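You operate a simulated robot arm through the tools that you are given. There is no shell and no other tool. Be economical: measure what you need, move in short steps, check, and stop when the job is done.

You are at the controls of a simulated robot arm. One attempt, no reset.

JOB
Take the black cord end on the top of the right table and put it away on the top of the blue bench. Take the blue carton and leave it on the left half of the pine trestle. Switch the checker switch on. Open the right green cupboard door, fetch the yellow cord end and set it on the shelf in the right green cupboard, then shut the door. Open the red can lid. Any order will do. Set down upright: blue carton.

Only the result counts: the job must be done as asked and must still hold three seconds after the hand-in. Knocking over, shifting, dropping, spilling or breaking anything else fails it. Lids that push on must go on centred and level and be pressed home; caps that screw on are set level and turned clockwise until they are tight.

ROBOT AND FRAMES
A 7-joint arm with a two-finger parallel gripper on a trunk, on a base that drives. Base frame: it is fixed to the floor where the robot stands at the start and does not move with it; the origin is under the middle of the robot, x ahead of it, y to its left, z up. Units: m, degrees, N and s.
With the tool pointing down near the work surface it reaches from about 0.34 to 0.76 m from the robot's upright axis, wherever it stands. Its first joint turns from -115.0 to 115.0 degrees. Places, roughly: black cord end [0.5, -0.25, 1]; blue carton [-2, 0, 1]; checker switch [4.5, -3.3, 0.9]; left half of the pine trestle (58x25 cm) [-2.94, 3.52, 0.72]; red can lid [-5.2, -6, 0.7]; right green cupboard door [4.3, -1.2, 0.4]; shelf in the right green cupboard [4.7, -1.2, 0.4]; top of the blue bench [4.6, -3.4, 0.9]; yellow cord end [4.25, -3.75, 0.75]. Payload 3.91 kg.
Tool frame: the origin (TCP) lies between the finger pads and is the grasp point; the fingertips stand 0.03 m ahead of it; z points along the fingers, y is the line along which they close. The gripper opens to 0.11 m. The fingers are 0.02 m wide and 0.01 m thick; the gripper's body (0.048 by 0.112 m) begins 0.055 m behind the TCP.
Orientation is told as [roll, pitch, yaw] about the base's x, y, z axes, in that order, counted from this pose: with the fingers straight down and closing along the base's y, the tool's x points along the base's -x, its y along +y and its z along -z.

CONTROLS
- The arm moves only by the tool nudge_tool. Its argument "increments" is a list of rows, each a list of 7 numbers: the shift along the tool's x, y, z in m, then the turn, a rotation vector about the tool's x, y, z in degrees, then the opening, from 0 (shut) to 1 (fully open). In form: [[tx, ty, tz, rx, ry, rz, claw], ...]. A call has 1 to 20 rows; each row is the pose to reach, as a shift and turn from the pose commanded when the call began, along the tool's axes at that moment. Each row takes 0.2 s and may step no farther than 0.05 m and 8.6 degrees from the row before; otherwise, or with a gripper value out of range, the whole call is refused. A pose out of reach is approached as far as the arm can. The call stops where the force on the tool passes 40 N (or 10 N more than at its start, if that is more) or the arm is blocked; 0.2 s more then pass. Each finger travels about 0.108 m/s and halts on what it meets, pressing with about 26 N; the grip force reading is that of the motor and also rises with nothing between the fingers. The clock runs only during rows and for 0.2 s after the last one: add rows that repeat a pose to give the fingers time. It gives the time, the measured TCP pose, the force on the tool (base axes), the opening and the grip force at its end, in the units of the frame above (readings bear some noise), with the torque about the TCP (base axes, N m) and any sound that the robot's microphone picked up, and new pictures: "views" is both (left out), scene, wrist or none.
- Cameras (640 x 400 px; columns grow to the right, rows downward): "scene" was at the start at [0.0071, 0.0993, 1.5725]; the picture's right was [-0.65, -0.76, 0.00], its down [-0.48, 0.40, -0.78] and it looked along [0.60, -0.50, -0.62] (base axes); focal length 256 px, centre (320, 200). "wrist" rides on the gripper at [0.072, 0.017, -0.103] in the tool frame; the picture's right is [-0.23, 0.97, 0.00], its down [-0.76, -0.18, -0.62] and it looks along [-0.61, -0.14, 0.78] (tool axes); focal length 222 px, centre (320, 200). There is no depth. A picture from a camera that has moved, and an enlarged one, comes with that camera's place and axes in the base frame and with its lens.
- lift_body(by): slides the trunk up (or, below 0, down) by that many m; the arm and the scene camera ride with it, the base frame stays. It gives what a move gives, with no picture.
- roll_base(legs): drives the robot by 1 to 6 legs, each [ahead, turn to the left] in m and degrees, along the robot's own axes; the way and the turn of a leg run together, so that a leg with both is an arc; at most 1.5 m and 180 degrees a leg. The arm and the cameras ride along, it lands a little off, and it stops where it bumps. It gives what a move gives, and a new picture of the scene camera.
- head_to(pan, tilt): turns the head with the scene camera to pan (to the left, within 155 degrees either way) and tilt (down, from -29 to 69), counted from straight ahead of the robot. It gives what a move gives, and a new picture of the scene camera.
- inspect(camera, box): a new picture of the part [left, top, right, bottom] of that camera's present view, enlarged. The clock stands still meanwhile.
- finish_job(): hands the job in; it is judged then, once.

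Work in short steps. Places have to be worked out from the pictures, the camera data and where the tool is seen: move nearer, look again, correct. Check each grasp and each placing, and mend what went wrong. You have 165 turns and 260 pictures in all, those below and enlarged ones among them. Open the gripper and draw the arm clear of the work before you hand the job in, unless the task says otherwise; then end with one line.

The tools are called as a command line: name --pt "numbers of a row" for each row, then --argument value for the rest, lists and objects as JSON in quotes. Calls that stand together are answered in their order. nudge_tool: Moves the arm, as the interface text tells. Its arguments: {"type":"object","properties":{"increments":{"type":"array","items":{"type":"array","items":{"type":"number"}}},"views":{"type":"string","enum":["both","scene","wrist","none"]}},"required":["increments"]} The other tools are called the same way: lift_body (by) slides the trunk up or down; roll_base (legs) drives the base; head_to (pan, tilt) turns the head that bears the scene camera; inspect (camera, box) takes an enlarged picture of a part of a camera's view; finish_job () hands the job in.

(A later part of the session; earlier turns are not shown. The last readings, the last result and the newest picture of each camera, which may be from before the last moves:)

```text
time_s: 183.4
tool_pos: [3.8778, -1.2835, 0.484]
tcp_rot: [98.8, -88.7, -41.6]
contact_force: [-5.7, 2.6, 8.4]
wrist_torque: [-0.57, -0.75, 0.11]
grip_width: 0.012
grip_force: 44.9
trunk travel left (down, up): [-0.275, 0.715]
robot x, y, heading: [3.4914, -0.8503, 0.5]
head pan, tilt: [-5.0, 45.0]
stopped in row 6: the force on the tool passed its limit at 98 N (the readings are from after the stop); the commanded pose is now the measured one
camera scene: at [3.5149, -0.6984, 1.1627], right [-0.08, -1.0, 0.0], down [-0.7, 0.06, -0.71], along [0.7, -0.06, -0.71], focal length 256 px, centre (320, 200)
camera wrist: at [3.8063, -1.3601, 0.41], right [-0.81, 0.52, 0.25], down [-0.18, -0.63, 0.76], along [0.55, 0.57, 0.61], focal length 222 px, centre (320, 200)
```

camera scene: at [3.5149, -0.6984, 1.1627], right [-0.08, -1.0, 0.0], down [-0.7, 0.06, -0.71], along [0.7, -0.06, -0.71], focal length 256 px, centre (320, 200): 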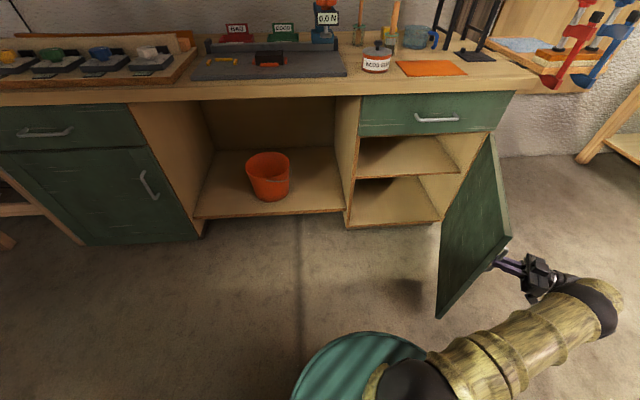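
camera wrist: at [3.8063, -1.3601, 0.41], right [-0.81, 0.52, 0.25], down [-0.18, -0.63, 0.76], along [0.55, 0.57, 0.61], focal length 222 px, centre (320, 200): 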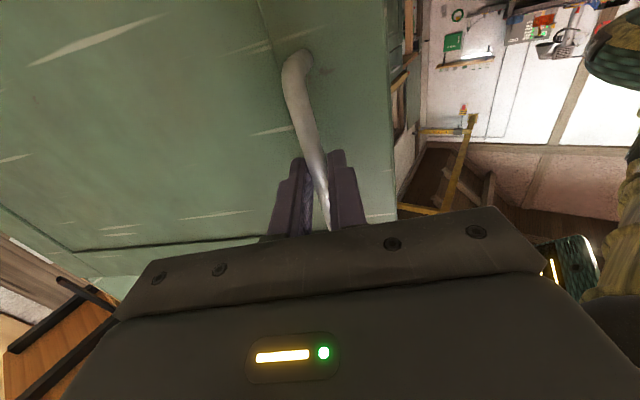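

Door is ≈67° open. I release, back off, and will push it further from inside. Open and retreat, then raise above the door.

nudge_tool --pt "0 0 0 0 0 0 0.3" --pt "0 0 0 0 0 0 0.6" --pt "0 0 0 0 0 0 0.6" --pt "0 0 -0.03 0 0 0 0.6" --pt "0 0 -0.06 0 0 0 0.6" --pt "0 0 -0.09 0 0 0 0.6" --pt "0 0 -0.09 0 0 0 0.6"

```text
time_s: 185.0
tool_pos: [3.8612, -1.3117, 0.4814]
tcp_rot: [92.8, -88.5, -35.9]
contact_force: [-0.2, -0.4, -0.4]
wrist_torque: [-0.03, 0.02, 0.0]
grip_width: 0.0658
grip_force: 0.1
out of reach, approached as far as the arm can: row 5, 6, 7
trunk travel left (down, up): [-0.275, 0.715]
robot x, y, heading: [3.4963, -0.8468, 0.0]
head pan, tilt: [-5.0, 45.0]
camera scene: at [3.5155, -0.6995, 1.1632], right [-0.08, -1.0, 0.0], down [-0.7, 0.06, -0.71], along [0.7, -0.06, -0.71], focal length 256 px, centre (320, 200)
camera wrist: at [3.7892, -1.3863, 0.409], right [-0.81, 0.53, 0.25], down [-0.18, -0.63, 0.76], along [0.56, 0.57, 0.6], focal length 222 px, centre (320, 200)
```

scene: 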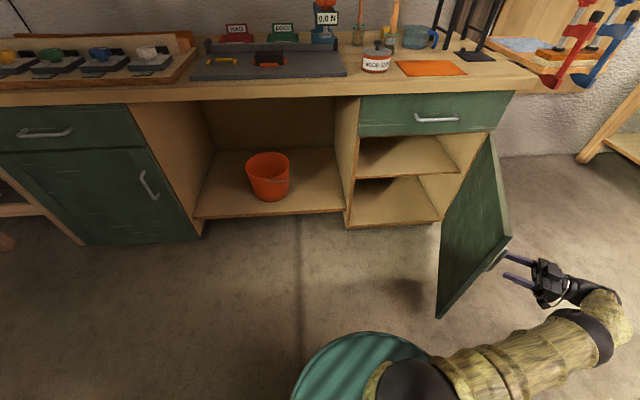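
wrist: 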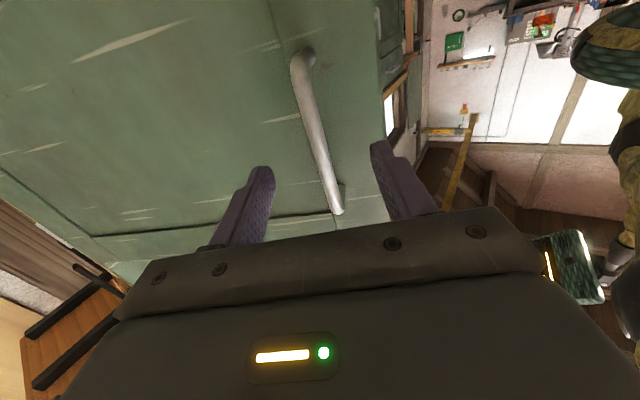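

Freed to the tip. Rise straight up past the handle to above the door, then turn the wrist back to yaw 0.

nudge_tool --pt "0 0 0.045 0 0 0 0.6" --pt "-0.04 0 0.045 0 0 0 0.6" --pt "-0.085 0 0.045 0 0 0 0.6" --pt "-0.13 0 0.045 0 0 0 0.6" --pt "-0.175 0 0.045 0 0 0 0.6" --pt "-0.22 0 0.045 0 0 0 0.6" --pt "-0.265 0 0.045 0 0 0 0.6" --pt "-0.31 0 0.045 0 0 0 0.6" --pt "-0.35 0 0.045 0 0 0 0.4" --pt "-0.35 0 0.045 0 0 0 0.1"

```text
time_s: 187.2
tool_pos: [3.8932, -1.2793, 0.8323]
tcp_rot: [95.7, -88.5, -38.9]
contact_force: [0.2, -0.3, 0.0]
wrist_torque: [0.02, 0.0, 0.0]
grip_width: 0.0112
grip_force: 0.1
trunk travel left (down, up): [-0.275, 0.715]
robot x, y, heading: [3.4941, -0.8487, 0.3]
head pan, tilt: [-5.0, 45.0]
camera scene: at [3.5155, -0.6995, 1.1632], right [-0.08, -1.0, 0.0], down [-0.7, 0.06, -0.71], along [0.7, -0.06, -0.71], focal length 256 px, centre (320, 200)
camera wrist: at [3.8214, -1.3549, 0.759], right [-0.81, 0.53, 0.25], down [-0.17, -0.63, 0.76], along [0.56, 0.57, 0.61], focal length 222 px, centre (320, 200)
```

scene: 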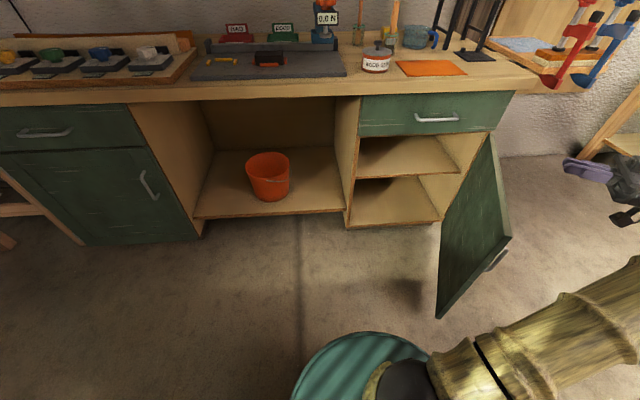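
wrist: 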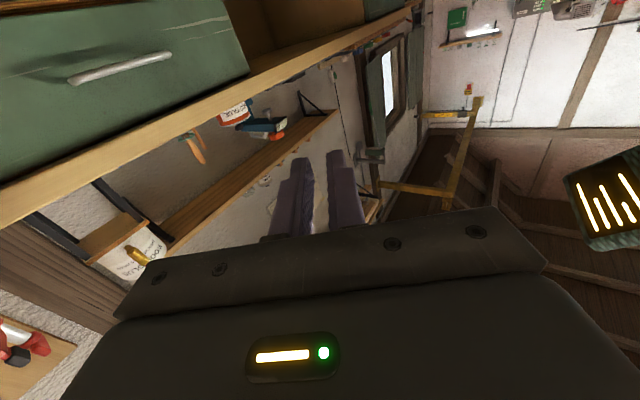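

Turn the wrist to point right-forward (yaw -60) on the inner side of the door, still above it.

nudge_tool --pt "0 0.008 0.019 8.4 0 0 0" --pt "0 0.016 0.038 16.8 0 0 0" --pt "0 0.024 0.056 25.2 0 0 0" --pt "0 0.032 0.075 33.6 0 0 0" --pt "0 0.04 0.094 42 0 0 0" --pt "0 0.048 0.112 50.4 0 0 0" --pt "0 0.056 0.131 58.8 0 0 0" --pt "0 0.063 0.15 67.2 0 0 0" --pt "0 0.071 0.168 75.6 0 0 0" --pt "0 0.079 0.187 84 0 0 0" --pt "0 0.087 0.206 92.4 0 0 0" --pt "0 0.095 0.225 100.8 0 0 0" --pt "0 0.103 0.243 109 0 0 0" --pt "0 0.111 0.262 117 0 0 0" --pt "0 0.111 0.262 117 0 0 0"

```text
time_s: 190.4
tool_pos: [3.9419, -0.9971, 0.835]
tcp_rot: [-23.8, -88.5, -36.2]
contact_force: [-0.7, 0.6, -0.2]
wrist_torque: [0.0, 0.0, -0.01]
grip_width: 0.0
grip_force: 25.9
out of reach, approached as far as the arm can: row 11
trunk travel left (down, up): [-0.275, 0.715]
robot x, y, heading: [3.4931, -0.8477, 0.2]
head pan, tilt: [-5.0, 45.0]
camera scene: at [3.5156, -0.6993, 1.1632], right [-0.08, -1.0, 0.0], down [-0.7, 0.06, -0.71], along [0.7, -0.06, -0.71], focal length 256 px, centre (320, 200)
camera wrist: at [3.9032, -0.8974, 0.7634], right [0.85, 0.48, 0.22], down [-0.45, 0.44, 0.78], along [0.28, -0.76, 0.59], focal length 222 px, centre (320, 200)
```

scene: 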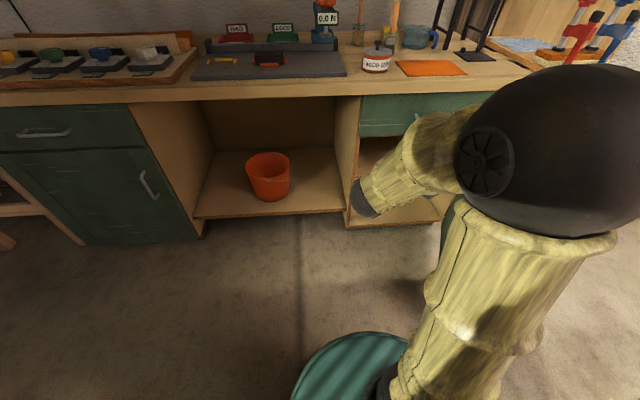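
wrist: 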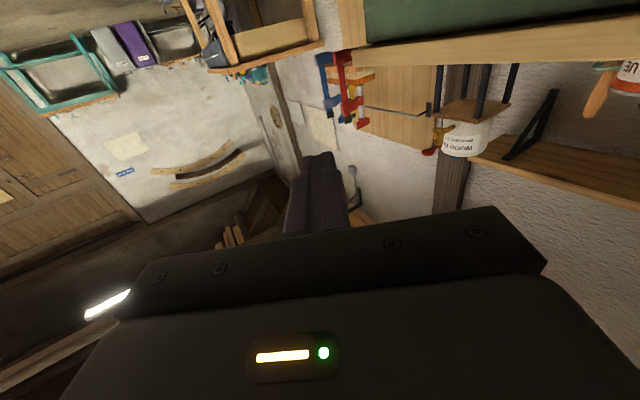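

Descend to z≈0.59 (door top ≈0.66), inside the door swing.

nudge_tool --pt "0.04 0 0 0 0 0 0" --pt "0.08 0 0 0 0 0 0" --pt "0.12 0 0 0 0 0 0" --pt "0.16 0 0 0 0 0 0" --pt "0.2 0 0 0 0 0 0" --pt "0.24 0 0 0 0 0 0" --pt "0.24 0 0 0 0 0 0"

```text
time_s: 192.0
tool_pos: [3.9374, -0.9936, 0.5934]
tcp_rot: [-21.9, -88.5, -38.0]
contact_force: [-0.5, -0.9, -0.3]
wrist_torque: [-0.01, -0.03, -0.03]
grip_width: 0.0
grip_force: 25.9
trunk travel left (down, up): [-0.275, 0.715]
robot x, y, heading: [3.4942, -0.846, 0.5]
head pan, tilt: [-5.0, 45.0]
camera scene: at [3.5156, -0.6993, 1.1632], right [-0.08, -1.0, 0.0], down [-0.7, 0.06, -0.71], along [0.7, -0.06, -0.71], focal length 256 px, centre (320, 200)
camera wrist: at [3.8986, -0.8945, 0.5233], right [0.85, 0.48, 0.22], down [-0.45, 0.44, 0.78], along [0.28, -0.76, 0.59], focal length 222 px, centre (320, 200)
```

scene: 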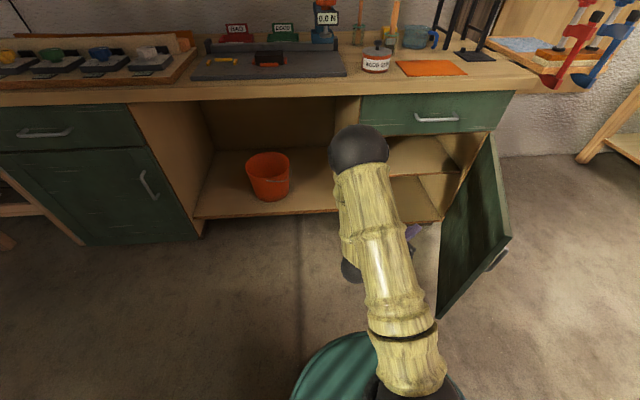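
wrist: 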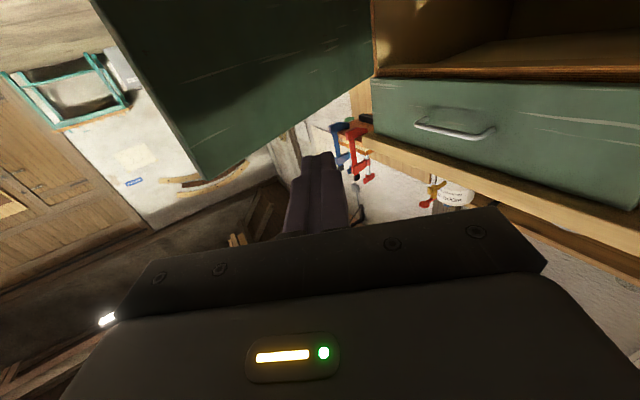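

Now push the door inner face toward -y.

nudge_tool --pt "0.02 -0.018 0.038 0 0 0 0" --pt "0.02 -0.037 0.076 0 0 0 0" --pt "0.02 -0.055 0.114 0 0 0 0" --pt "0.02 -0.074 0.152 0 0 0 0" --pt "0.02 -0.092 0.19 0 0 0 0" --pt "0.02 -0.11 0.227 0 0 0 0" --pt "0.02 -0.129 0.265 0 0 0 0" --pt "0.02 -0.147 0.303 0 0 0 0" --pt "0.02 -0.166 0.341 0 0 0 0" --pt "0.02 -0.184 0.379 0 0 0 0" --views "scene"

```text
time_s: 194.2
tool_pos: [3.9669, -1.4152, 0.5665]
tcp_rot: [-23.2, -88.6, -36.7]
contact_force: [-0.4, 0.2, 0.0]
wrist_torque: [-0.01, 0.01, -0.03]
grip_width: 0.0
grip_force: 26.1
trunk travel left (down, up): [-0.275, 0.715]
robot x, y, heading: [3.4935, -0.8504, 0.4]
head pan, tilt: [-5.0, 45.0]
camera scene: at [3.5156, -0.6991, 1.1631], right [-0.08, -1.0, 0.0], down [-0.7, 0.06, -0.71], along [0.7, -0.06, -0.71], focal length 256 px, centre (320, 200)
```

scene: 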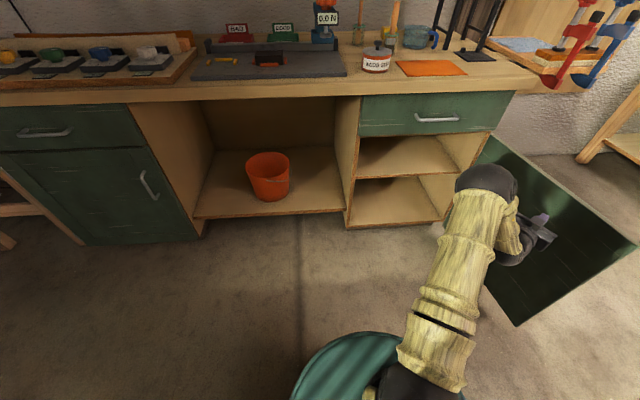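

The door is now open past 90°. Shelf top ≈0.48, opening to ≈0.66. I retract the arm and raise the trunk, then go fetch the yellow cord.

nudge_tool --pt "0 0.018 -0.038 0 0 0 0" --pt "0 0.037 -0.076 0 0 0 0" --pt "0 0.055 -0.114 0 0 0 0" --pt "0 0.074 -0.152 0 0 0 0" --pt "0 0.092 -0.19 0 0 0 0" --pt "0 0.11 -0.227 0 0 0 0" --pt "0 0.11 -0.265 0 0 0 0" --pt "0 0.11 -0.3 0 0 0 0" --pt "0 0.11 -0.33 0 0 0 0" --views "none"

lift_body --by 0.4

head_to --pan -60 --tilt 30

```text
time_s: 196.2
tool_pos: [3.9084, -1.0755, 0.5695]
tcp_rot: [-23.0, -88.4, -37.1]
contact_force: [0.5, 0.3, -0.3]
wrist_torque: [-0.01, -0.03, 0.0]
grip_width: 0.0
grip_force: 25.7
out of reach, approached as far as the arm can: row 9
trunk travel left (down, up): [-0.275, 0.715]
robot x, y, heading: [3.4934, -0.8437, 0.4]
head pan, tilt: [-5.0, 45.0]
```

```text
time_s: 200.0
tool_pos: [3.9092, -1.076, 0.9691]
tcp_rot: [-22.7, -88.5, -37.3]
contact_force: [-0.3, -0.3, 0.7]
wrist_torque: [-0.02, 0.01, -0.02]
grip_width: 0.0001
grip_force: 26.2
trunk travel left (down, up): [-0.675, 0.315]
robot x, y, heading: [3.4924, -0.8484, 0.5]
head pan, tilt: [-5.0, 45.0]
```

```text
time_s: 201.3
tool_pos: [3.909, -1.0764, 0.9695]
tcp_rot: [-22.5, -88.6, -37.4]
contact_force: [-0.9, -1.2, -0.2]
wrist_torque: [0.01, 0.01, 0.02]
grip_width: 0.0
grip_force: 26.1
trunk travel left (down, up): [-0.675, 0.315]
robot x, y, heading: [3.4963, -0.8429, 0.2]
head pan, tilt: [-60.0, 30.0]
camera scene: at [3.4803, -0.7708, 1.5858], right [-0.86, -0.51, 0.0], down [-0.25, 0.43, -0.87], along [0.44, -0.75, -0.5], focal length 256 px, centre (320, 200)
```

scene: 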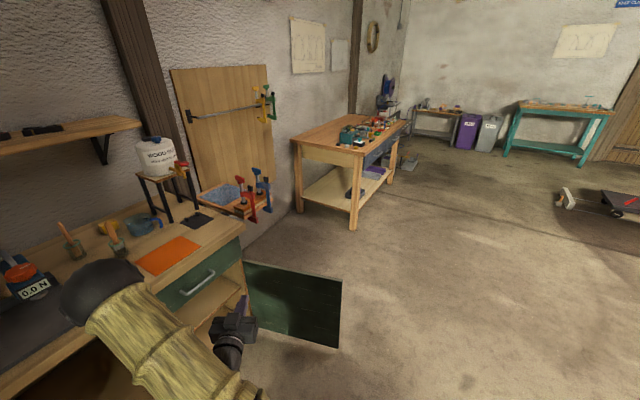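

Door edge at ≈(3.82,-1.58), clear. Raise the trunk a bit more for clearance over the bench and drive back there.

lift_body --by 0.15

roll_base --legs '[[-0.22, 0], [0, -90.2], [1.3, 0], [1.22, 0], [0, 90]]'

head_to --pan -10 --tilt 40

```text
time_s: 203.0
tool_pos: [3.9086, -1.0753, 1.1205]
tcp_rot: [-22.8, -88.5, -37.1]
contact_force: [-0.2, 1.0, 0.0]
wrist_torque: [0.0, 0.01, 0.01]
grip_width: 0.0001
grip_force: 25.7
trunk travel left (down, up): [-0.825, 0.165]
robot x, y, heading: [3.4964, -0.8446, 0.4]
head pan, tilt: [-60.0, 30.0]
```

```text
time_s: 230.2
tool_pos: [3.6634, -3.6191, 1.1188]
tcp_rot: [-22.7, -88.4, -37.7]
contact_force: [-0.4, -0.5, 0.9]
wrist_torque: [0.0, 0.02, 0.01]
grip_width: 0.0
grip_force: 26.1
trunk travel left (down, up): [-0.825, 0.165]
robot x, y, heading: [3.2497, -3.3926, -0.4]
head pan, tilt: [-60.0, 30.0]
camera scene: at [3.2375, -3.3121, 1.7358], right [-0.87, -0.5, 0.0], down [-0.25, 0.43, -0.87], along [0.43, -0.75, -0.5], focal length 256 px, centre (320, 200)
```

scene: 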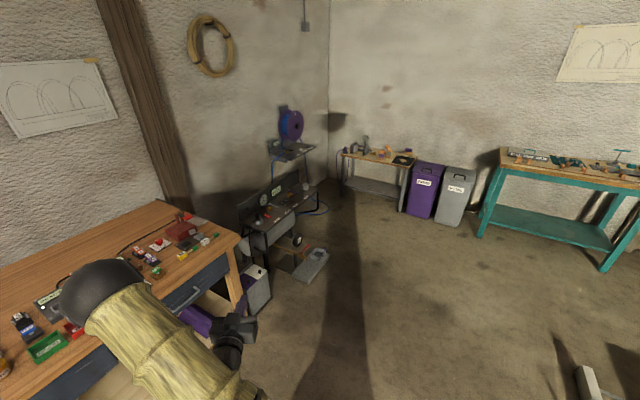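

```text
time_s: 231.4
tool_pos: [3.665, -3.6184, 1.1188]
tcp_rot: [-22.5, -88.5, -38.0]
contact_force: [-0.1, 0.2, 0.6]
wrist_torque: [-0.01, -0.03, -0.02]
grip_width: 0.0
grip_force: 26.1
trunk travel left (down, up): [-0.825, 0.165]
robot x, y, heading: [3.2488, -3.3916, 0.1]
head pan, tilt: [-10.0, 40.0]
camera scene: at [3.2761, -3.2487, 1.7205], right [-0.18, -0.98, 0.0], down [-0.63, 0.11, -0.77], along [0.75, -0.13, -0.64], focal length 256 px, centre (320, 200)
```

scene: 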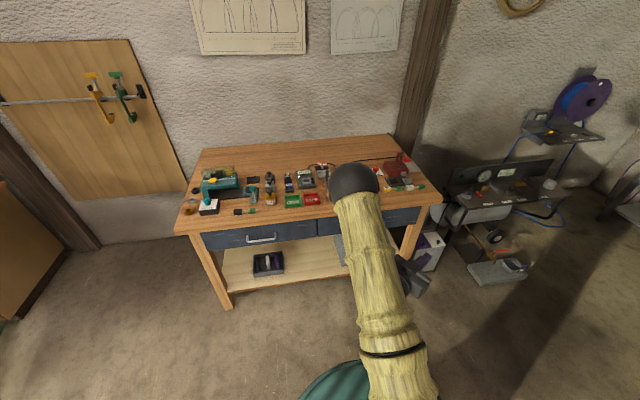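

Roll 0.58 m forward, then turn the wrist to yaw -90 and pitch it 30° off vertical (so the cord can later lie nearly flat when the tool is near horizontal).

roll_base --legs '[[0.58, 0]]'

nudge_tool --pt "0 0 0 7.5 0 0 0.2" --pt "0 0 0 15 0 0 0.45" --pt "0 0 0 22.5 0 0 0.45" --pt "0 0 0 30 0 0 0.45" --pt "0 0 0 30 0 0 0.45" --views "none"

nudge_tool --pt "0 0 0 0 8 0 0.45" --pt "0 0 0 0 16 0 0.45" --pt "0 0 0 0 24 0 0.45" --pt "0 0 0 0 32 0 0.45" --pt "0 0 0 0 40 0 0.45" --pt "0 0 0 0 48 0 0.45" --pt "0 0 0 0 54 0 0.45" --pt "0 0 0 0 58.5 0 0.45" --pt "0 0 0 0 58.5 0 0.45" --views "both"

```text
time_s: 235.2
tool_pos: [4.2452, -3.6226, 1.1179]
tcp_rot: [-23.2, -88.6, -37.2]
contact_force: [0.0, 0.0, -0.4]
wrist_torque: [-0.01, -0.02, 0.0]
grip_width: 0.0
grip_force: 26.0
trunk travel left (down, up): [-0.825, 0.165]
robot x, y, heading: [3.8348, -3.3901, -0.1]
head pan, tilt: [-10.0, 40.0]
camera scene: at [3.8577, -3.2499, 1.7204], right [-0.18, -0.98, 0.0], down [-0.63, 0.11, -0.77], along [0.75, -0.14, -0.64], focal length 256 px, centre (320, 200)
```

scene: 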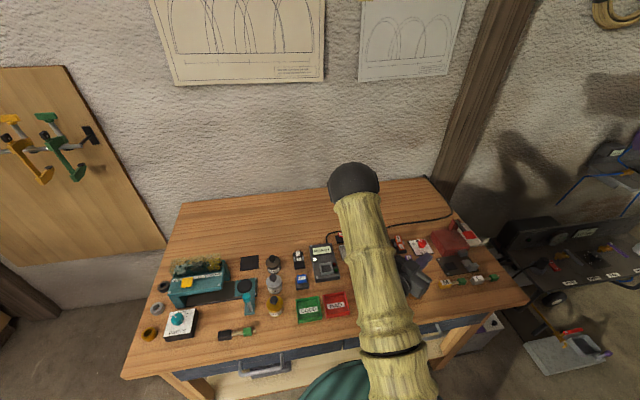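

```text
time_s: 236.4
tool_pos: [4.2438, -3.6218, 1.1182]
tcp_rot: [-52.4, -88.5, -38.0]
contact_force: [0.2, 0.4, 0.0]
wrist_torque: [0.01, -0.01, -0.01]
grip_width: 0.0496
grip_force: 0.1
trunk travel left (down, up): [-0.825, 0.165]
robot x, y, heading: [3.8324, -3.3902, 0.2]
head pan, tilt: [-10.0, 40.0]
```

```text
time_s: 238.4
tool_pos: [4.2438, -3.6214, 1.1196]
tcp_rot: [-1.3, -30.5, -89.9]
contact_force: [0.1, 0.3, -0.4]
wrist_torque: [-0.02, -0.01, 0.0]
grip_width: 0.0495
grip_force: 0.2
trunk travel left (down, up): [-0.825, 0.165]
robot x, y, heading: [3.829, -3.39, -0.2]
head pan, tilt: [-10.0, 40.0]
camera scene: at [3.8572, -3.2495, 1.7204], right [-0.18, -0.98, 0.0], down [-0.63, 0.11, -0.77], along [0.75, -0.14, -0.64], focal length 256 px, centre (320, 200)
camera wrist: at [4.263, -3.5062, 1.1704], right [0.97, -0.2, 0.1], down [-0.16, -0.34, 0.93], along [-0.16, -0.92, -0.36], focal length 222 px, centre (320, 200)
```

scene: 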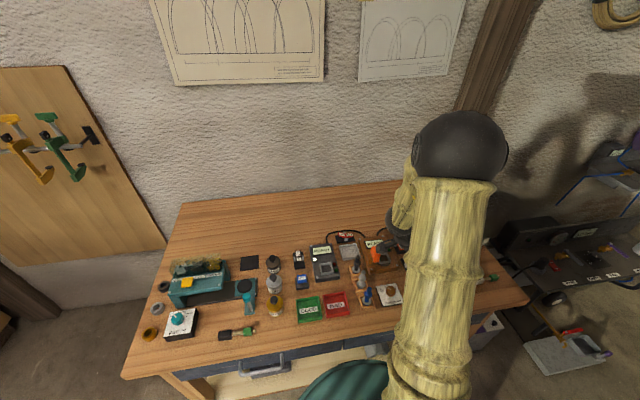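
wrist: 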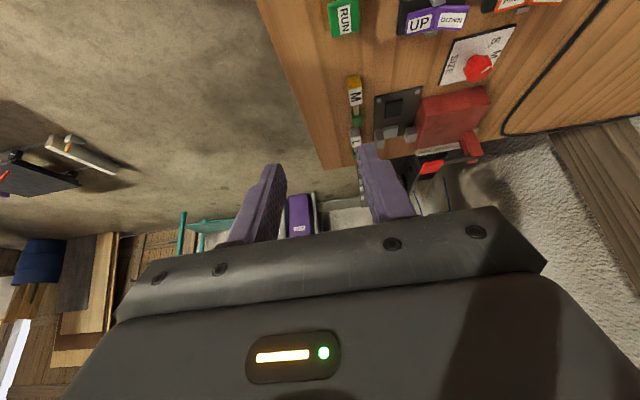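

The M block is confirmed at (4.287,-3.792). Approach along the tilted tool axis to just above it.

nudge_tool --pt "-0.023 0.022 0.03 0 0 0 0.45" --pt "-0.0467 0.043 0.06 0 0 0 0.45" --pt "-0.0467 0.043 0.1 0 0 0 0.45" --pt "-0.0467 0.043 0.14 0 0 0 0.45" --pt "-0.0467 0.043 0.18 0 0 0 0.45" --pt "-0.0467 0.043 0.22 0 0 0 0.45" --pt "-0.0467 0.043 0.255 0 0 0 0.45" --pt "-0.0467 0.043 0.255 0 0 0 0.45" --views "wrist"

```text
time_s: 240.2
tool_pos: [4.2807, -3.7916, 0.9208]
tcp_rot: [-1.3, -30.6, -89.8]
contact_force: [-0.9, -0.3, 0.9]
wrist_torque: [-0.05, 0.01, -0.02]
grip_width: 0.0494
grip_force: 0.0
trunk travel left (down, up): [-0.825, 0.165]
robot x, y, heading: [3.8359, -3.3898, -0.3]
head pan, tilt: [-10.0, 40.0]
camera wrist: at [4.3004, -3.6768, 0.9731], right [0.97, -0.2, 0.1], down [-0.16, -0.34, 0.93], along [-0.16, -0.92, -0.36], focal length 222 px, centre (320, 200)
```

wrist: 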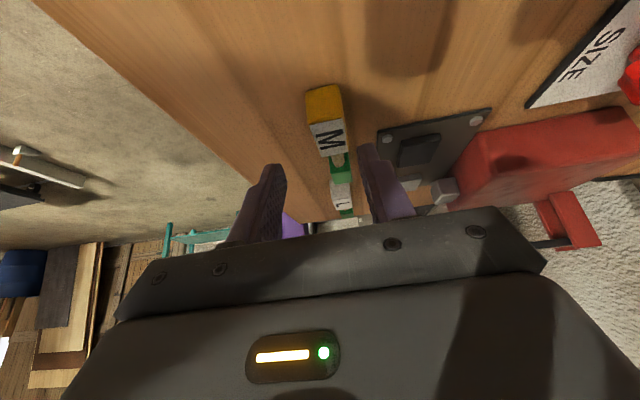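

Small correction, then descend and close gently.

nudge_tool --pt "0 0.008 0 0 0 0 0.38" --pt "0.008 0.008 0.01 0 0 0 0.38" --pt "0.0148 0.008 0.019 0 0 0 0.38" --pt "0.0148 0.008 0.019 0 0 0 0.38" --pt "0.0148 0.008 0.019 0 0 0 0.1" --pt "0.0148 0.008 0.019 0 0 0 0" --pt "0.0148 0.008 0.019 0 0 0 0" --pt "0.0148 0.008 0.019 0 0 0 0" --pt "0.0098 0.008 0.01 0 0 0 0" --pt "0.0048 0.008 0.001 0 0 0 0" --pt "-0.0052 0.008 -0.016 0 0 0 0" --views "wrist"

```text
time_s: 242.6
tool_pos: [4.2906, -3.7881, 0.9388]
tcp_rot: [-1.3, -30.6, -89.8]
contact_force: [-0.9, -0.3, -0.5]
wrist_torque: [0.01, -0.02, -0.04]
grip_width: 0.0214
grip_force: 26.3
trunk travel left (down, up): [-0.825, 0.165]
robot x, y, heading: [3.8302, -3.3903, -0.5]
head pan, tilt: [-10.0, 40.0]
camera wrist: at [4.3089, -3.673, 0.9901], right [0.97, -0.2, 0.1], down [-0.16, -0.34, 0.93], along [-0.16, -0.92, -0.36], focal length 222 px, centre (320, 200)
```

wrist: 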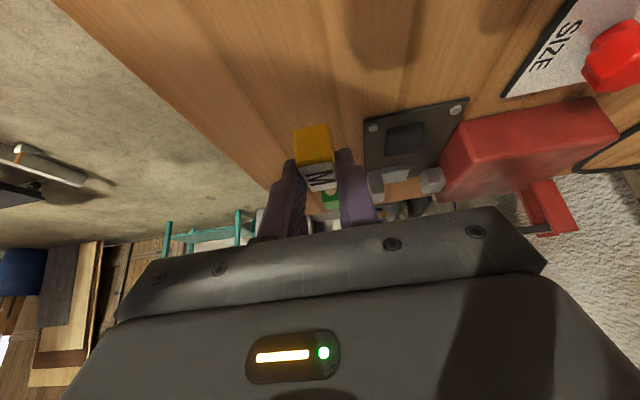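

Held. Lift slowly and check.

nudge_tool --pt "-0.0102 0 -0.0172 0 0 0 0" --pt "-0.0203 0 -0.0345 0 0 0 0" --pt "-0.0305 0 -0.0517 0 0 0 0" --pt "-0.0406 0 -0.069 0 0 0 0" --pt "-0.0508 0 -0.0862 0 0 0 0" --pt "-0.061 0 -0.1034 0 0 0 0" --pt "-0.0711 0 -0.1207 0 0 0 0" --pt "-0.0813 0 -0.1379 0 0 0 0" --pt "-0.0914 0 -0.155 0 0 0 0" --pt "-0.0914 0 -0.155 0 0 0 0" --views "wrist"

```text
time_s: 244.8
tool_pos: [4.2934, -3.7877, 1.1188]
tcp_rot: [-1.4, -30.5, -89.9]
contact_force: [0.2, 0.3, -0.5]
wrist_torque: [0.03, -0.01, 0.01]
grip_width: 0.021
grip_force: 25.7
trunk travel left (down, up): [-0.825, 0.165]
robot x, y, heading: [3.8341, -3.391, -0.1]
head pan, tilt: [-10.0, 40.0]
camera wrist: at [4.3128, -3.6733, 1.1692], right [0.97, -0.2, 0.1], down [-0.16, -0.34, 0.93], along [-0.16, -0.92, -0.36], focal length 222 px, centre (320, 200)
```

wrist: 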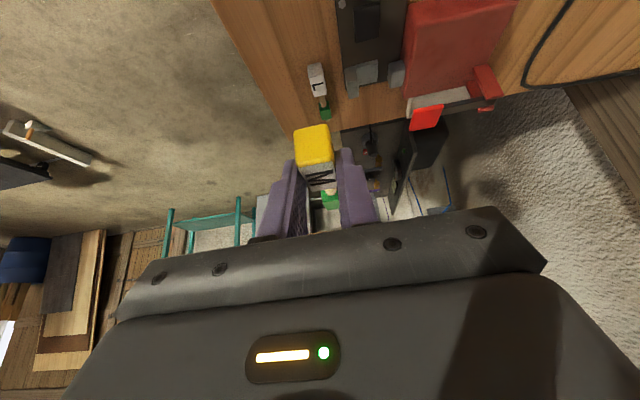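

Secure. Drive back to the cupboard: back 0.6, turn left, 2.31 m, turn right.

roll_base --legs '[[-0.6, 0], [0, 90], [1.16, 0], [1.15, 0], [0, -90]]'

inspect --camera "wrist" --box '[240, 100, 400, 240]'

```text
time_s: 272.8
tool_pos: [3.7184, -1.476, 1.1185]
tcp_rot: [-1.3, -30.6, -90.3]
contact_force: [0.2, -0.4, 0.1]
wrist_torque: [0.02, 0.0, -0.01]
grip_width: 0.0211
grip_force: 25.7
trunk travel left (down, up): [-0.825, 0.165]
robot x, y, heading: [3.2561, -1.076, -0.6]
head pan, tilt: [-10.0, 40.0]
camera scene: at [3.2858, -0.9345, 1.7205], right [-0.19, -0.98, 0.0], down [-0.63, 0.12, -0.77], along [0.75, -0.14, -0.64], focal length 256 px, centre (320, 200)
```

scene: 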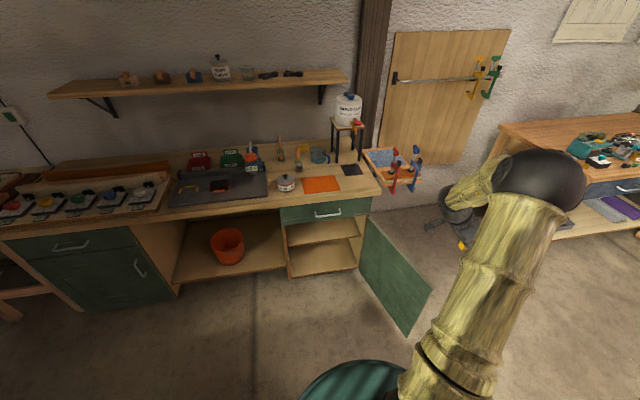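

```text
2.86 times, centred on (320, 170) of wrist
camera zoom: at [3.7378, -1.3614, 1.1691], right [0.97, -0.21, 0.1], down [-0.16, -0.34, 0.93], along [-0.16, -0.92, -0.36], focal length 635 px, centre (320, 286)
```

zoom: 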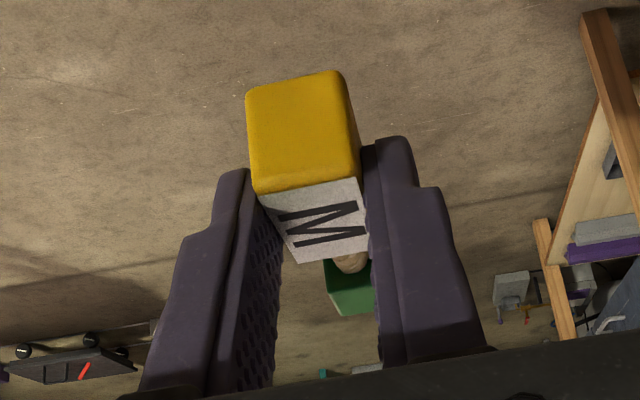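

Solid hold. Swing the tool to the front at yaw 0 (keeping the tilt).

nudge_tool --pt "0.027 0.0025 -0.0159 -3.81 0 -6.47 0" --pt "0.054 0.005 -0.0318 -7.62 0 -12.94 0" --pt "0.081 0.0075 -0.0477 -11.43 0 -19.4 0" --pt "0.108 0.01 -0.0636 -15.24 0 -25.87 0" --pt "0.135 0.0125 -0.0795 -19.05 0 -32.34 0" --pt "0.162 0.015 -0.0955 -22.86 0 -38.8 0" --pt "0.189 0.0175 -0.1114 -26.67 0 -45.28 0" --pt "0.216 0.02 -0.1273 -30.48 0 -51.75 0" --pt "0.243 0.0225 -0.1432 -34.29 0 -58.2 0" --pt "0.27 0.025 -0.159 -38.1 0 -64.7 0" --pt "0.297 0.0275 -0.175 -41.9 0 -71.1 0" --pt "0.324 0.03 -0.191 -45.7 0 -77.6 0" --pt "0.324 0.03 -0.191 -45.7 0 -77.6 0" --views "none"

lift_body --by -0.4

head_to --pan 0 --tilt 35

```text
time_s: 275.6
tool_pos: [3.7551, -1.1015, 1.1167]
tcp_rot: [-0.2, -29.3, -0.8]
contact_force: [0.2, -0.6, 0.0]
wrist_torque: [0.01, 0.01, 0.0]
grip_width: 0.0208
grip_force: 26.2
trunk travel left (down, up): [-0.825, 0.165]
robot x, y, heading: [3.2613, -1.0737, -0.6]
head pan, tilt: [-10.0, 40.0]
```

```text
time_s: 279.4
tool_pos: [3.7538, -1.1013, 0.7174]
tcp_rot: [-0.1, -29.4, -0.8]
contact_force: [-0.1, 0.6, -0.1]
wrist_torque: [-0.01, 0.03, -0.01]
grip_width: 0.0207
grip_force: 26.0
trunk travel left (down, up): [-0.425, 0.565]
robot x, y, heading: [3.2534, -1.0728, -0.8]
head pan, tilt: [-10.0, 40.0]
```

```text
time_s: 280.1
tool_pos: [3.7539, -1.1022, 0.7163]
tcp_rot: [0.0, -29.3, -0.8]
contact_force: [0.1, -0.2, -0.6]
wrist_torque: [0.03, 0.02, 0.01]
grip_width: 0.021
grip_force: 26.0
trunk travel left (down, up): [-0.425, 0.565]
robot x, y, heading: [3.2601, -1.0721, -0.7]
head pan, tilt: [0.0, 35.0]
camera scene: at [3.2903, -0.9196, 1.328], right [-0.01, -1.0, 0.0], down [-0.57, 0.01, -0.82], along [0.82, -0.01, -0.57], focal length 256 px, centre (320, 200)
```

scene: 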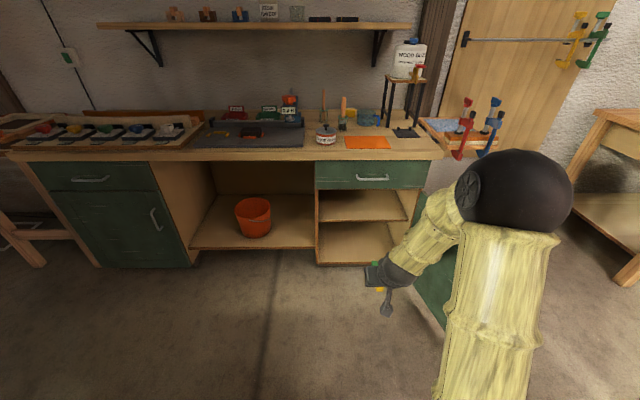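

Zoom on the opening to measure the shelf.

inspect --camera "scene" --box '[300, 150, 450, 280]'

```text
3.08 times, centred on (375, 215) of scene
camera zoom: at [3.2903, -0.9196, 1.328], right [-0.01, -1.0, 0.0], down [-0.57, 0.01, -0.82], along [0.82, -0.01, -0.57], focal length 788 px, centre (151, 154)
```

zoom: 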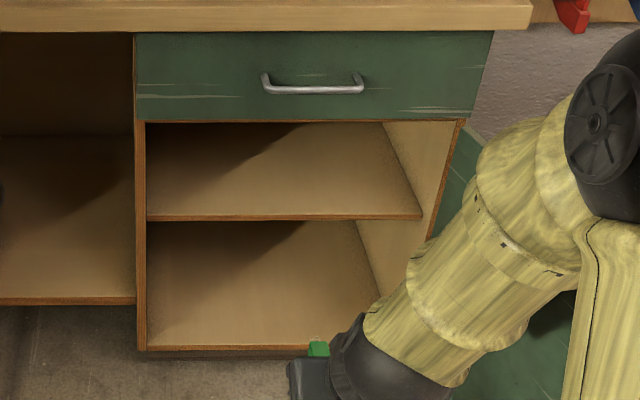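

Shelf top z≈0.473, opening up to ≈0.677, y from -0.93 to -1.39. I pitch the tool to 55° off vertical, and lower the trunk, before driving closer.

nudge_tool --pt "0 0 0 0 -6.5 0 0" --pt "0 0 0 0 -13 0 0" --pt "0 0 0 0 -19.5 0 0" --pt "0 0 0 0 -25.7 0 0" --pt "0 0 0 0 -25.7 0 0" --views "none"

lift_body --by -0.18

roll_base --legs '[[0.48, 0]]'

head_to --pan -5 --tilt 50

```text
time_s: 281.3
tool_pos: [3.7676, -1.102, 0.7154]
tcp_rot: [-0.2, -55.1, -0.8]
contact_force: [-0.1, -0.1, -0.8]
wrist_torque: [-0.02, 0.0, -0.01]
grip_width: 0.021
grip_force: 25.4
out of reach, approached as far as the arm can: row 4, 5
trunk travel left (down, up): [-0.425, 0.565]
robot x, y, heading: [3.2605, -1.0738, -0.8]
head pan, tilt: [0.0, 35.0]
```

```text
time_s: 283.3
tool_pos: [3.7676, -1.1026, 0.5364]
tcp_rot: [-0.2, -55.0, -0.8]
contact_force: [0.4, -0.3, -1.2]
wrist_torque: [0.0, 0.05, -0.01]
grip_width: 0.0212
grip_force: 25.8
trunk travel left (down, up): [-0.245, 0.745]
robot x, y, heading: [3.2614, -1.0732, -0.8]
head pan, tilt: [0.0, 35.0]
```

```text
time_s: 286.6
tool_pos: [4.2432, -1.1137, 0.5365]
tcp_rot: [-0.1, -55.0, -1.2]
contact_force: [0.2, -0.5, -0.4]
wrist_torque: [0.05, 0.0, 0.0]
grip_width: 0.0212
grip_force: 26.5
trunk travel left (down, up): [-0.245, 0.745]
robot x, y, heading: [3.7347, -1.0818, -1.1]
head pan, tilt: [0.0, 35.0]
camera scene: at [3.768, -0.9272, 1.148], right [-0.02, -1.0, 0.0], down [-0.57, 0.01, -0.82], along [0.82, -0.02, -0.57], focal length 256 px, centre (320, 200)
```

scene: 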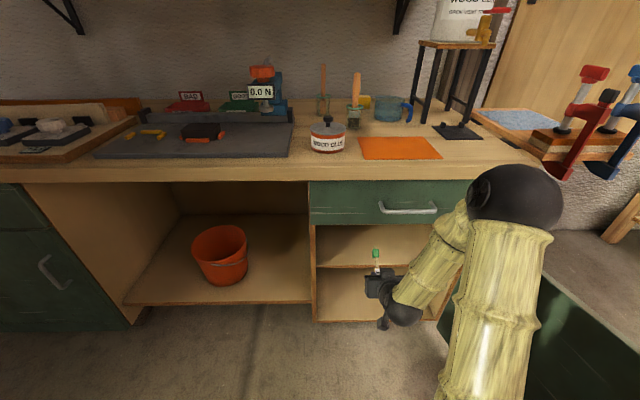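

```text
time_s: 287.4
tool_pos: [4.2448, -1.113, 0.5364]
tcp_rot: [-0.1, -54.9, -1.2]
contact_force: [0.5, -0.5, -0.8]
wrist_torque: [-0.01, 0.01, -0.02]
grip_width: 0.0211
grip_force: 25.9
trunk travel left (down, up): [-0.245, 0.745]
robot x, y, heading: [3.7351, -1.0833, -1.3]
head pan, tilt: [-5.0, 50.0]
camera scene: at [3.7566, -0.9337, 1.1263], right [-0.11, -0.99, 0.0], down [-0.76, 0.08, -0.64], along [0.64, -0.07, -0.77], focal length 256 px, centre (320, 200)
```

scene: 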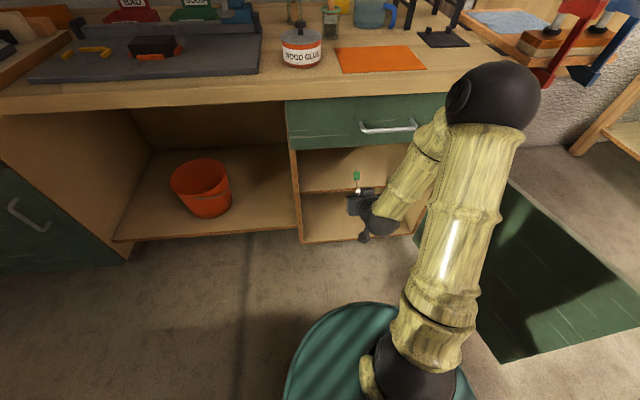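

Check the approach with the wrist view and a zoom before entering.

inspect --camera "wrist" --box '[0, 0, 640, 400]'

inspect --camera "scene" --box '[280, 90, 440, 250]'

```text
1.00 times, centred on (320, 200) of wrist (not enlarged: the box is as wide or as high as the picture)
camera zoom: at [4.1187, -1.0931, 0.5354], right [0.15, 0.97, 0.18], down [-0.08, -0.17, 0.98], along [0.99, -0.16, 0.05], focal length 222 px, centre (320, 200)
```

zoom: 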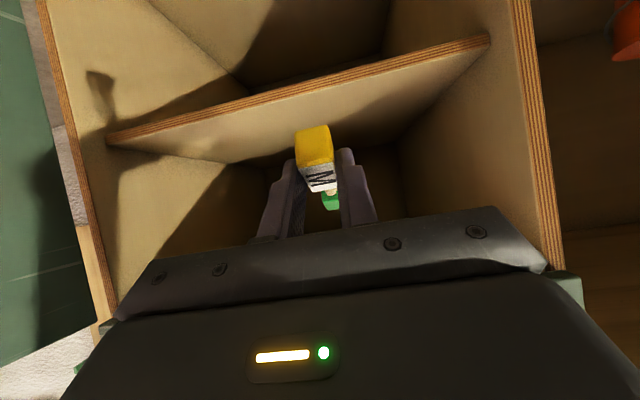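

```text
2.50 times, centred on (360, 170) of scene
camera zoom: at [3.7566, -0.9337, 1.1263], right [-0.11, -0.99, 0.0], down [-0.76, 0.08, -0.64], along [0.64, -0.07, -0.77], focal length 641 px, centre (220, 275)
```

zoom: 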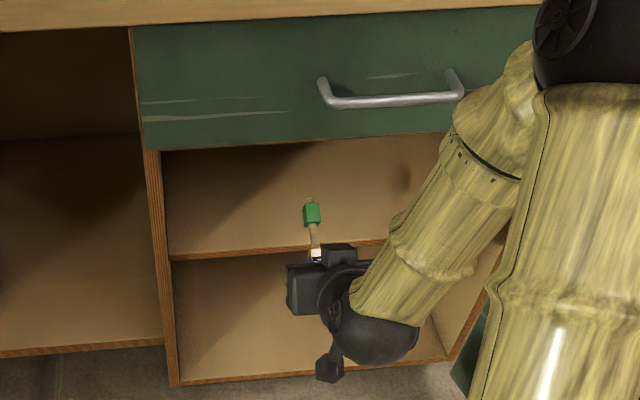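

Triangulation gives the shelf front at x≈4.385, top z≈0.422. I lower to z 0.49 and enter to x≈4.47, y≈-1.145.

nudge_tool --pt "0.0377 0 0.0264 0 0 0 0" --pt "0.0119 -0.006 0.0633 0 0 0 0" --pt "-0.0139 -0.012 0.1002 0 0 0 0" --pt "-0.0398 -0.018 0.137 0 0 0 0" --pt "-0.0656 -0.024 0.1739 0 0 0 0" --pt "-0.0915 -0.03 0.2107 0 0 0 0" --pt "-0.0915 -0.03 0.2107 0 0 0 0"

```text
time_s: 288.9
tool_pos: [4.4678, -1.1475, 0.4916]
tcp_rot: [-0.2, -55.0, -1.2]
contact_force: [0.5, -1.0, -0.2]
wrist_torque: [-0.01, 0.03, -0.01]
grip_width: 0.0208
grip_force: 26.3
trunk travel left (down, up): [-0.245, 0.745]
robot x, y, heading: [3.7336, -1.0822, -1.1]
head pan, tilt: [-5.0, 50.0]
camera scene: at [3.7566, -0.9337, 1.1263], right [-0.11, -0.99, 0.0], down [-0.76, 0.08, -0.64], along [0.64, -0.07, -0.77], focal length 256 px, centre (320, 200)
camera wrist: at [4.343, -1.127, 0.4896], right [0.15, 0.97, 0.18], down [-0.08, -0.17, 0.98], along [0.99, -0.16, 0.05], focal length 222 px, centre (320, 200)
```

scene: 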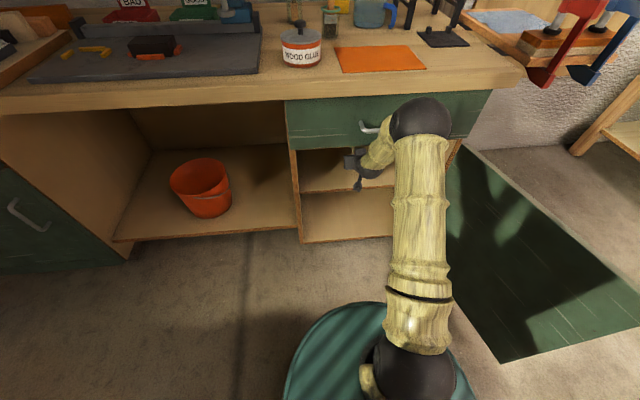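
wrist: 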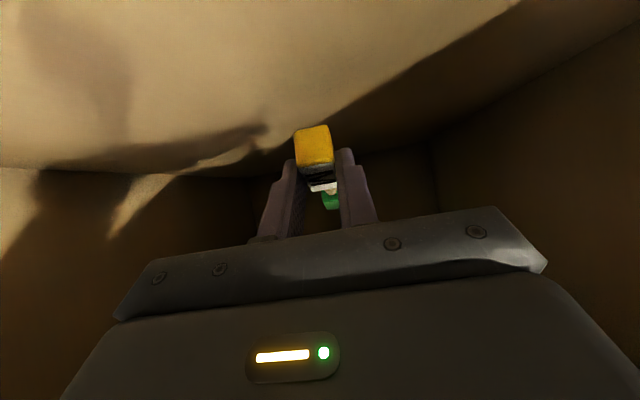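

Inside, over the shelf. Lower vertically in small steps until contact.

nudge_tool --pt "0.0041 0 0.0029 0 0 0 0" --pt "0.0082 0 0.0057 0 0 0 0" --pt "0.0123 0 0.0086 0 0 0 0" --pt "0.0164 0 0.0115 0 0 0 0" --pt "0.0205 0 0.0143 0 0 0 0" --pt "0.0246 0 0.0172 0 0 0 0" --pt "0.0246 0 0.0172 0 0 0 0" --views "wrist"

```text
time_s: 290.6
tool_pos: [4.4687, -1.1479, 0.4595]
tcp_rot: [-0.2, -54.9, -1.3]
contact_force: [0.9, 0.2, 0.3]
wrist_torque: [0.01, -0.01, -0.01]
grip_width: 0.0209
grip_force: 26.6
trunk travel left (down, up): [-0.245, 0.745]
robot x, y, heading: [3.7343, -1.0817, -1.4]
head pan, tilt: [-5.0, 50.0]
camera wrist: at [4.343, -1.1281, 0.4596], right [0.15, 0.97, 0.18], down [-0.08, -0.17, 0.98], along [0.99, -0.16, 0.05], focal length 222 px, centre (320, 200)
```

wrist: 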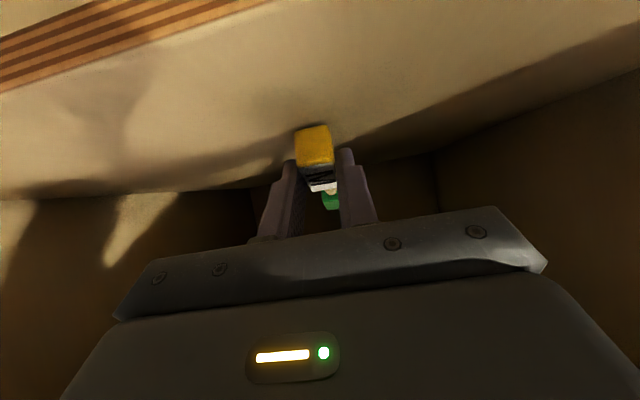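

Nearly touching; continue.

nudge_tool --pt "0.0025 0 0.0017 0 0 0 0" --pt "0.005 0 0.0034 0 0 0 0" --pt "0.0075 0 0.0052 0 0 0 0" --pt "0.01 0 0.0069 0 0 0 0" --pt "0.0125 0 0.0086 0 0 0 0" --pt "0.015 0 0.0103 0 0 0 0" --views "wrist"

```text
time_s: 291.8
tool_pos: [4.4723, -1.1492, 0.4541]
tcp_rot: [-0.4, -56.3, -1.0]
contact_force: [0.4, -0.4, 14.1]
wrist_torque: [0.01, -0.11, -0.02]
grip_width: 0.0211
grip_force: 26.1
trunk travel left (down, up): [-0.245, 0.745]
robot x, y, heading: [3.735, -1.0801, -1.4]
head pan, tilt: [-5.0, 50.0]
stopped in row 5: the force on the tool passed its limit at 42 N (the readings are from after the stop); the commanded pose is now the measured one
camera wrist: at [4.3472, -1.1285, 0.4515], right [0.15, 0.97, 0.19], down [-0.1, -0.17, 0.98], along [0.98, -0.16, 0.07], focal length 222 px, centre (320, 200)
```

wrist: 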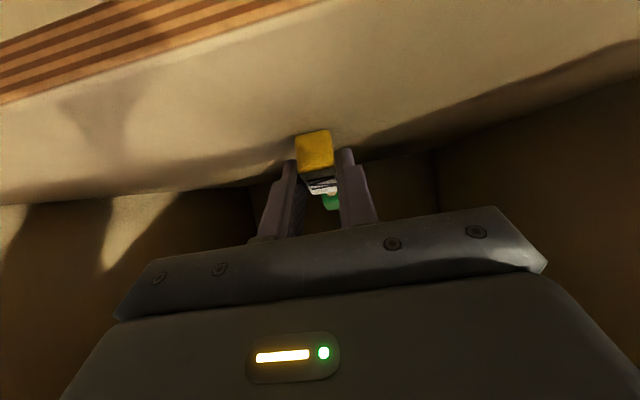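

Contact. Release, then withdraw backward.

nudge_tool --pt "0 0 0 0 0 0 0.25" --pt "0 0 0 0 0 0 0.35" --pt "0 0 0 0 0 0 0.45" --pt "0 0 0 0 0 0 0.45" --pt "0 0 -0.02 0 0 0 0.45" --pt "0 0 -0.04 0 0 0 0.45" --views "wrist"

```text
time_s: 293.1
tool_pos: [4.4394, -1.1484, 0.4743]
tcp_rot: [-0.4, -55.8, -1.1]
contact_force: [0.2, -0.8, -0.2]
wrist_torque: [0.0, -0.01, -0.03]
grip_width: 0.0495
grip_force: 0.1
trunk travel left (down, up): [-0.245, 0.745]
robot x, y, heading: [3.7378, -1.0806, -1.2]
head pan, tilt: [-5.0, 50.0]
camera wrist: at [4.3128, -1.1279, 0.4712], right [0.15, 0.97, 0.18], down [-0.09, -0.17, 0.98], along [0.98, -0.16, 0.06], focal length 222 px, centre (320, 200)
```

wrist: 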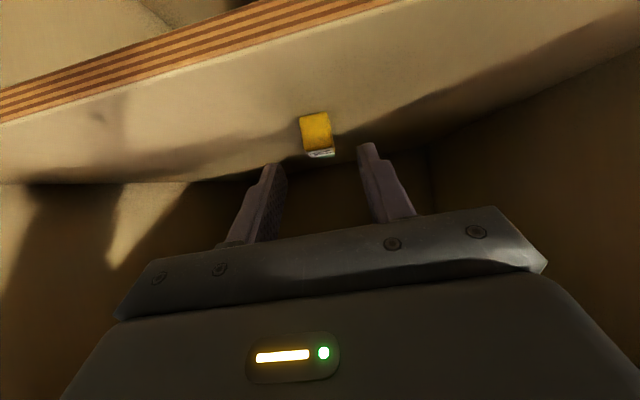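

The cord lies flat on the shelf. Withdraw out of the cupboard.

nudge_tool --pt "0.023 0 -0.033 0 0 0 0.45" --pt "0.046 0 -0.066 0 0 0 0.45" --pt "0.069 0 -0.098 0 0 0 0.45" --pt "0.092 0 -0.131 0 0 0 0.3" --pt "0.115 0 -0.164 0 0 0 0.1" --pt "0.138 0 -0.197 0 0 0 0"

```text
time_s: 294.6
tool_pos: [4.2273, -1.1493, 0.462]
tcp_rot: [-0.3, -55.8, -1.1]
contact_force: [0.7, 0.0, 0.7]
wrist_torque: [0.01, 0.0, -0.02]
grip_width: 0.0
grip_force: 26.0
out of reach, approached as far as the arm can: row 6
trunk travel left (down, up): [-0.245, 0.745]
robot x, y, heading: [3.7366, -1.0792, -1.3]
head pan, tilt: [-5.0, 50.0]
camera scene: at [3.7564, -0.9335, 1.1263], right [-0.11, -0.99, 0.0], down [-0.76, 0.08, -0.64], along [0.64, -0.07, -0.77], focal length 256 px, centre (320, 200)
camera wrist: at [4.1015, -1.1285, 0.4596], right [0.15, 0.97, 0.18], down [-0.09, -0.17, 0.98], along [0.98, -0.16, 0.06], focal length 222 px, centre (320, 200)
```

scene: 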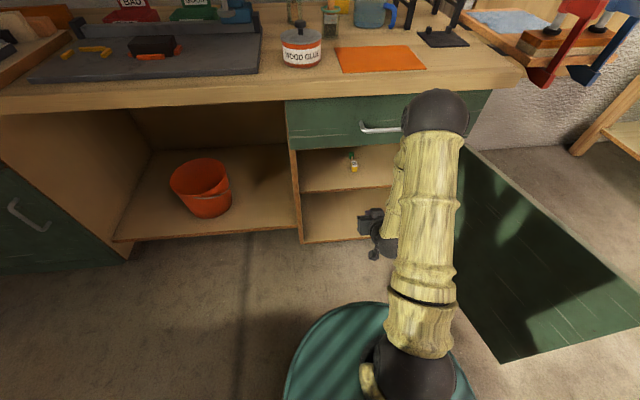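
wrist: 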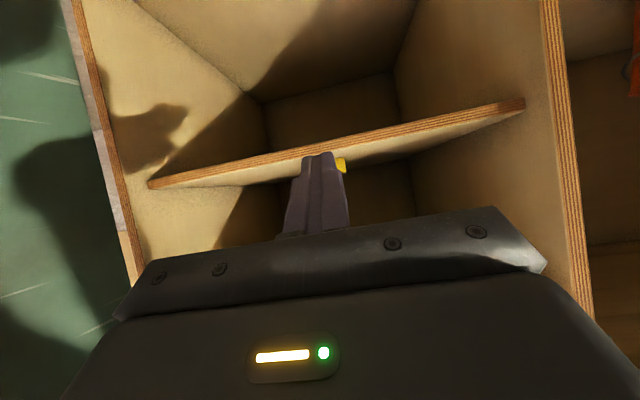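

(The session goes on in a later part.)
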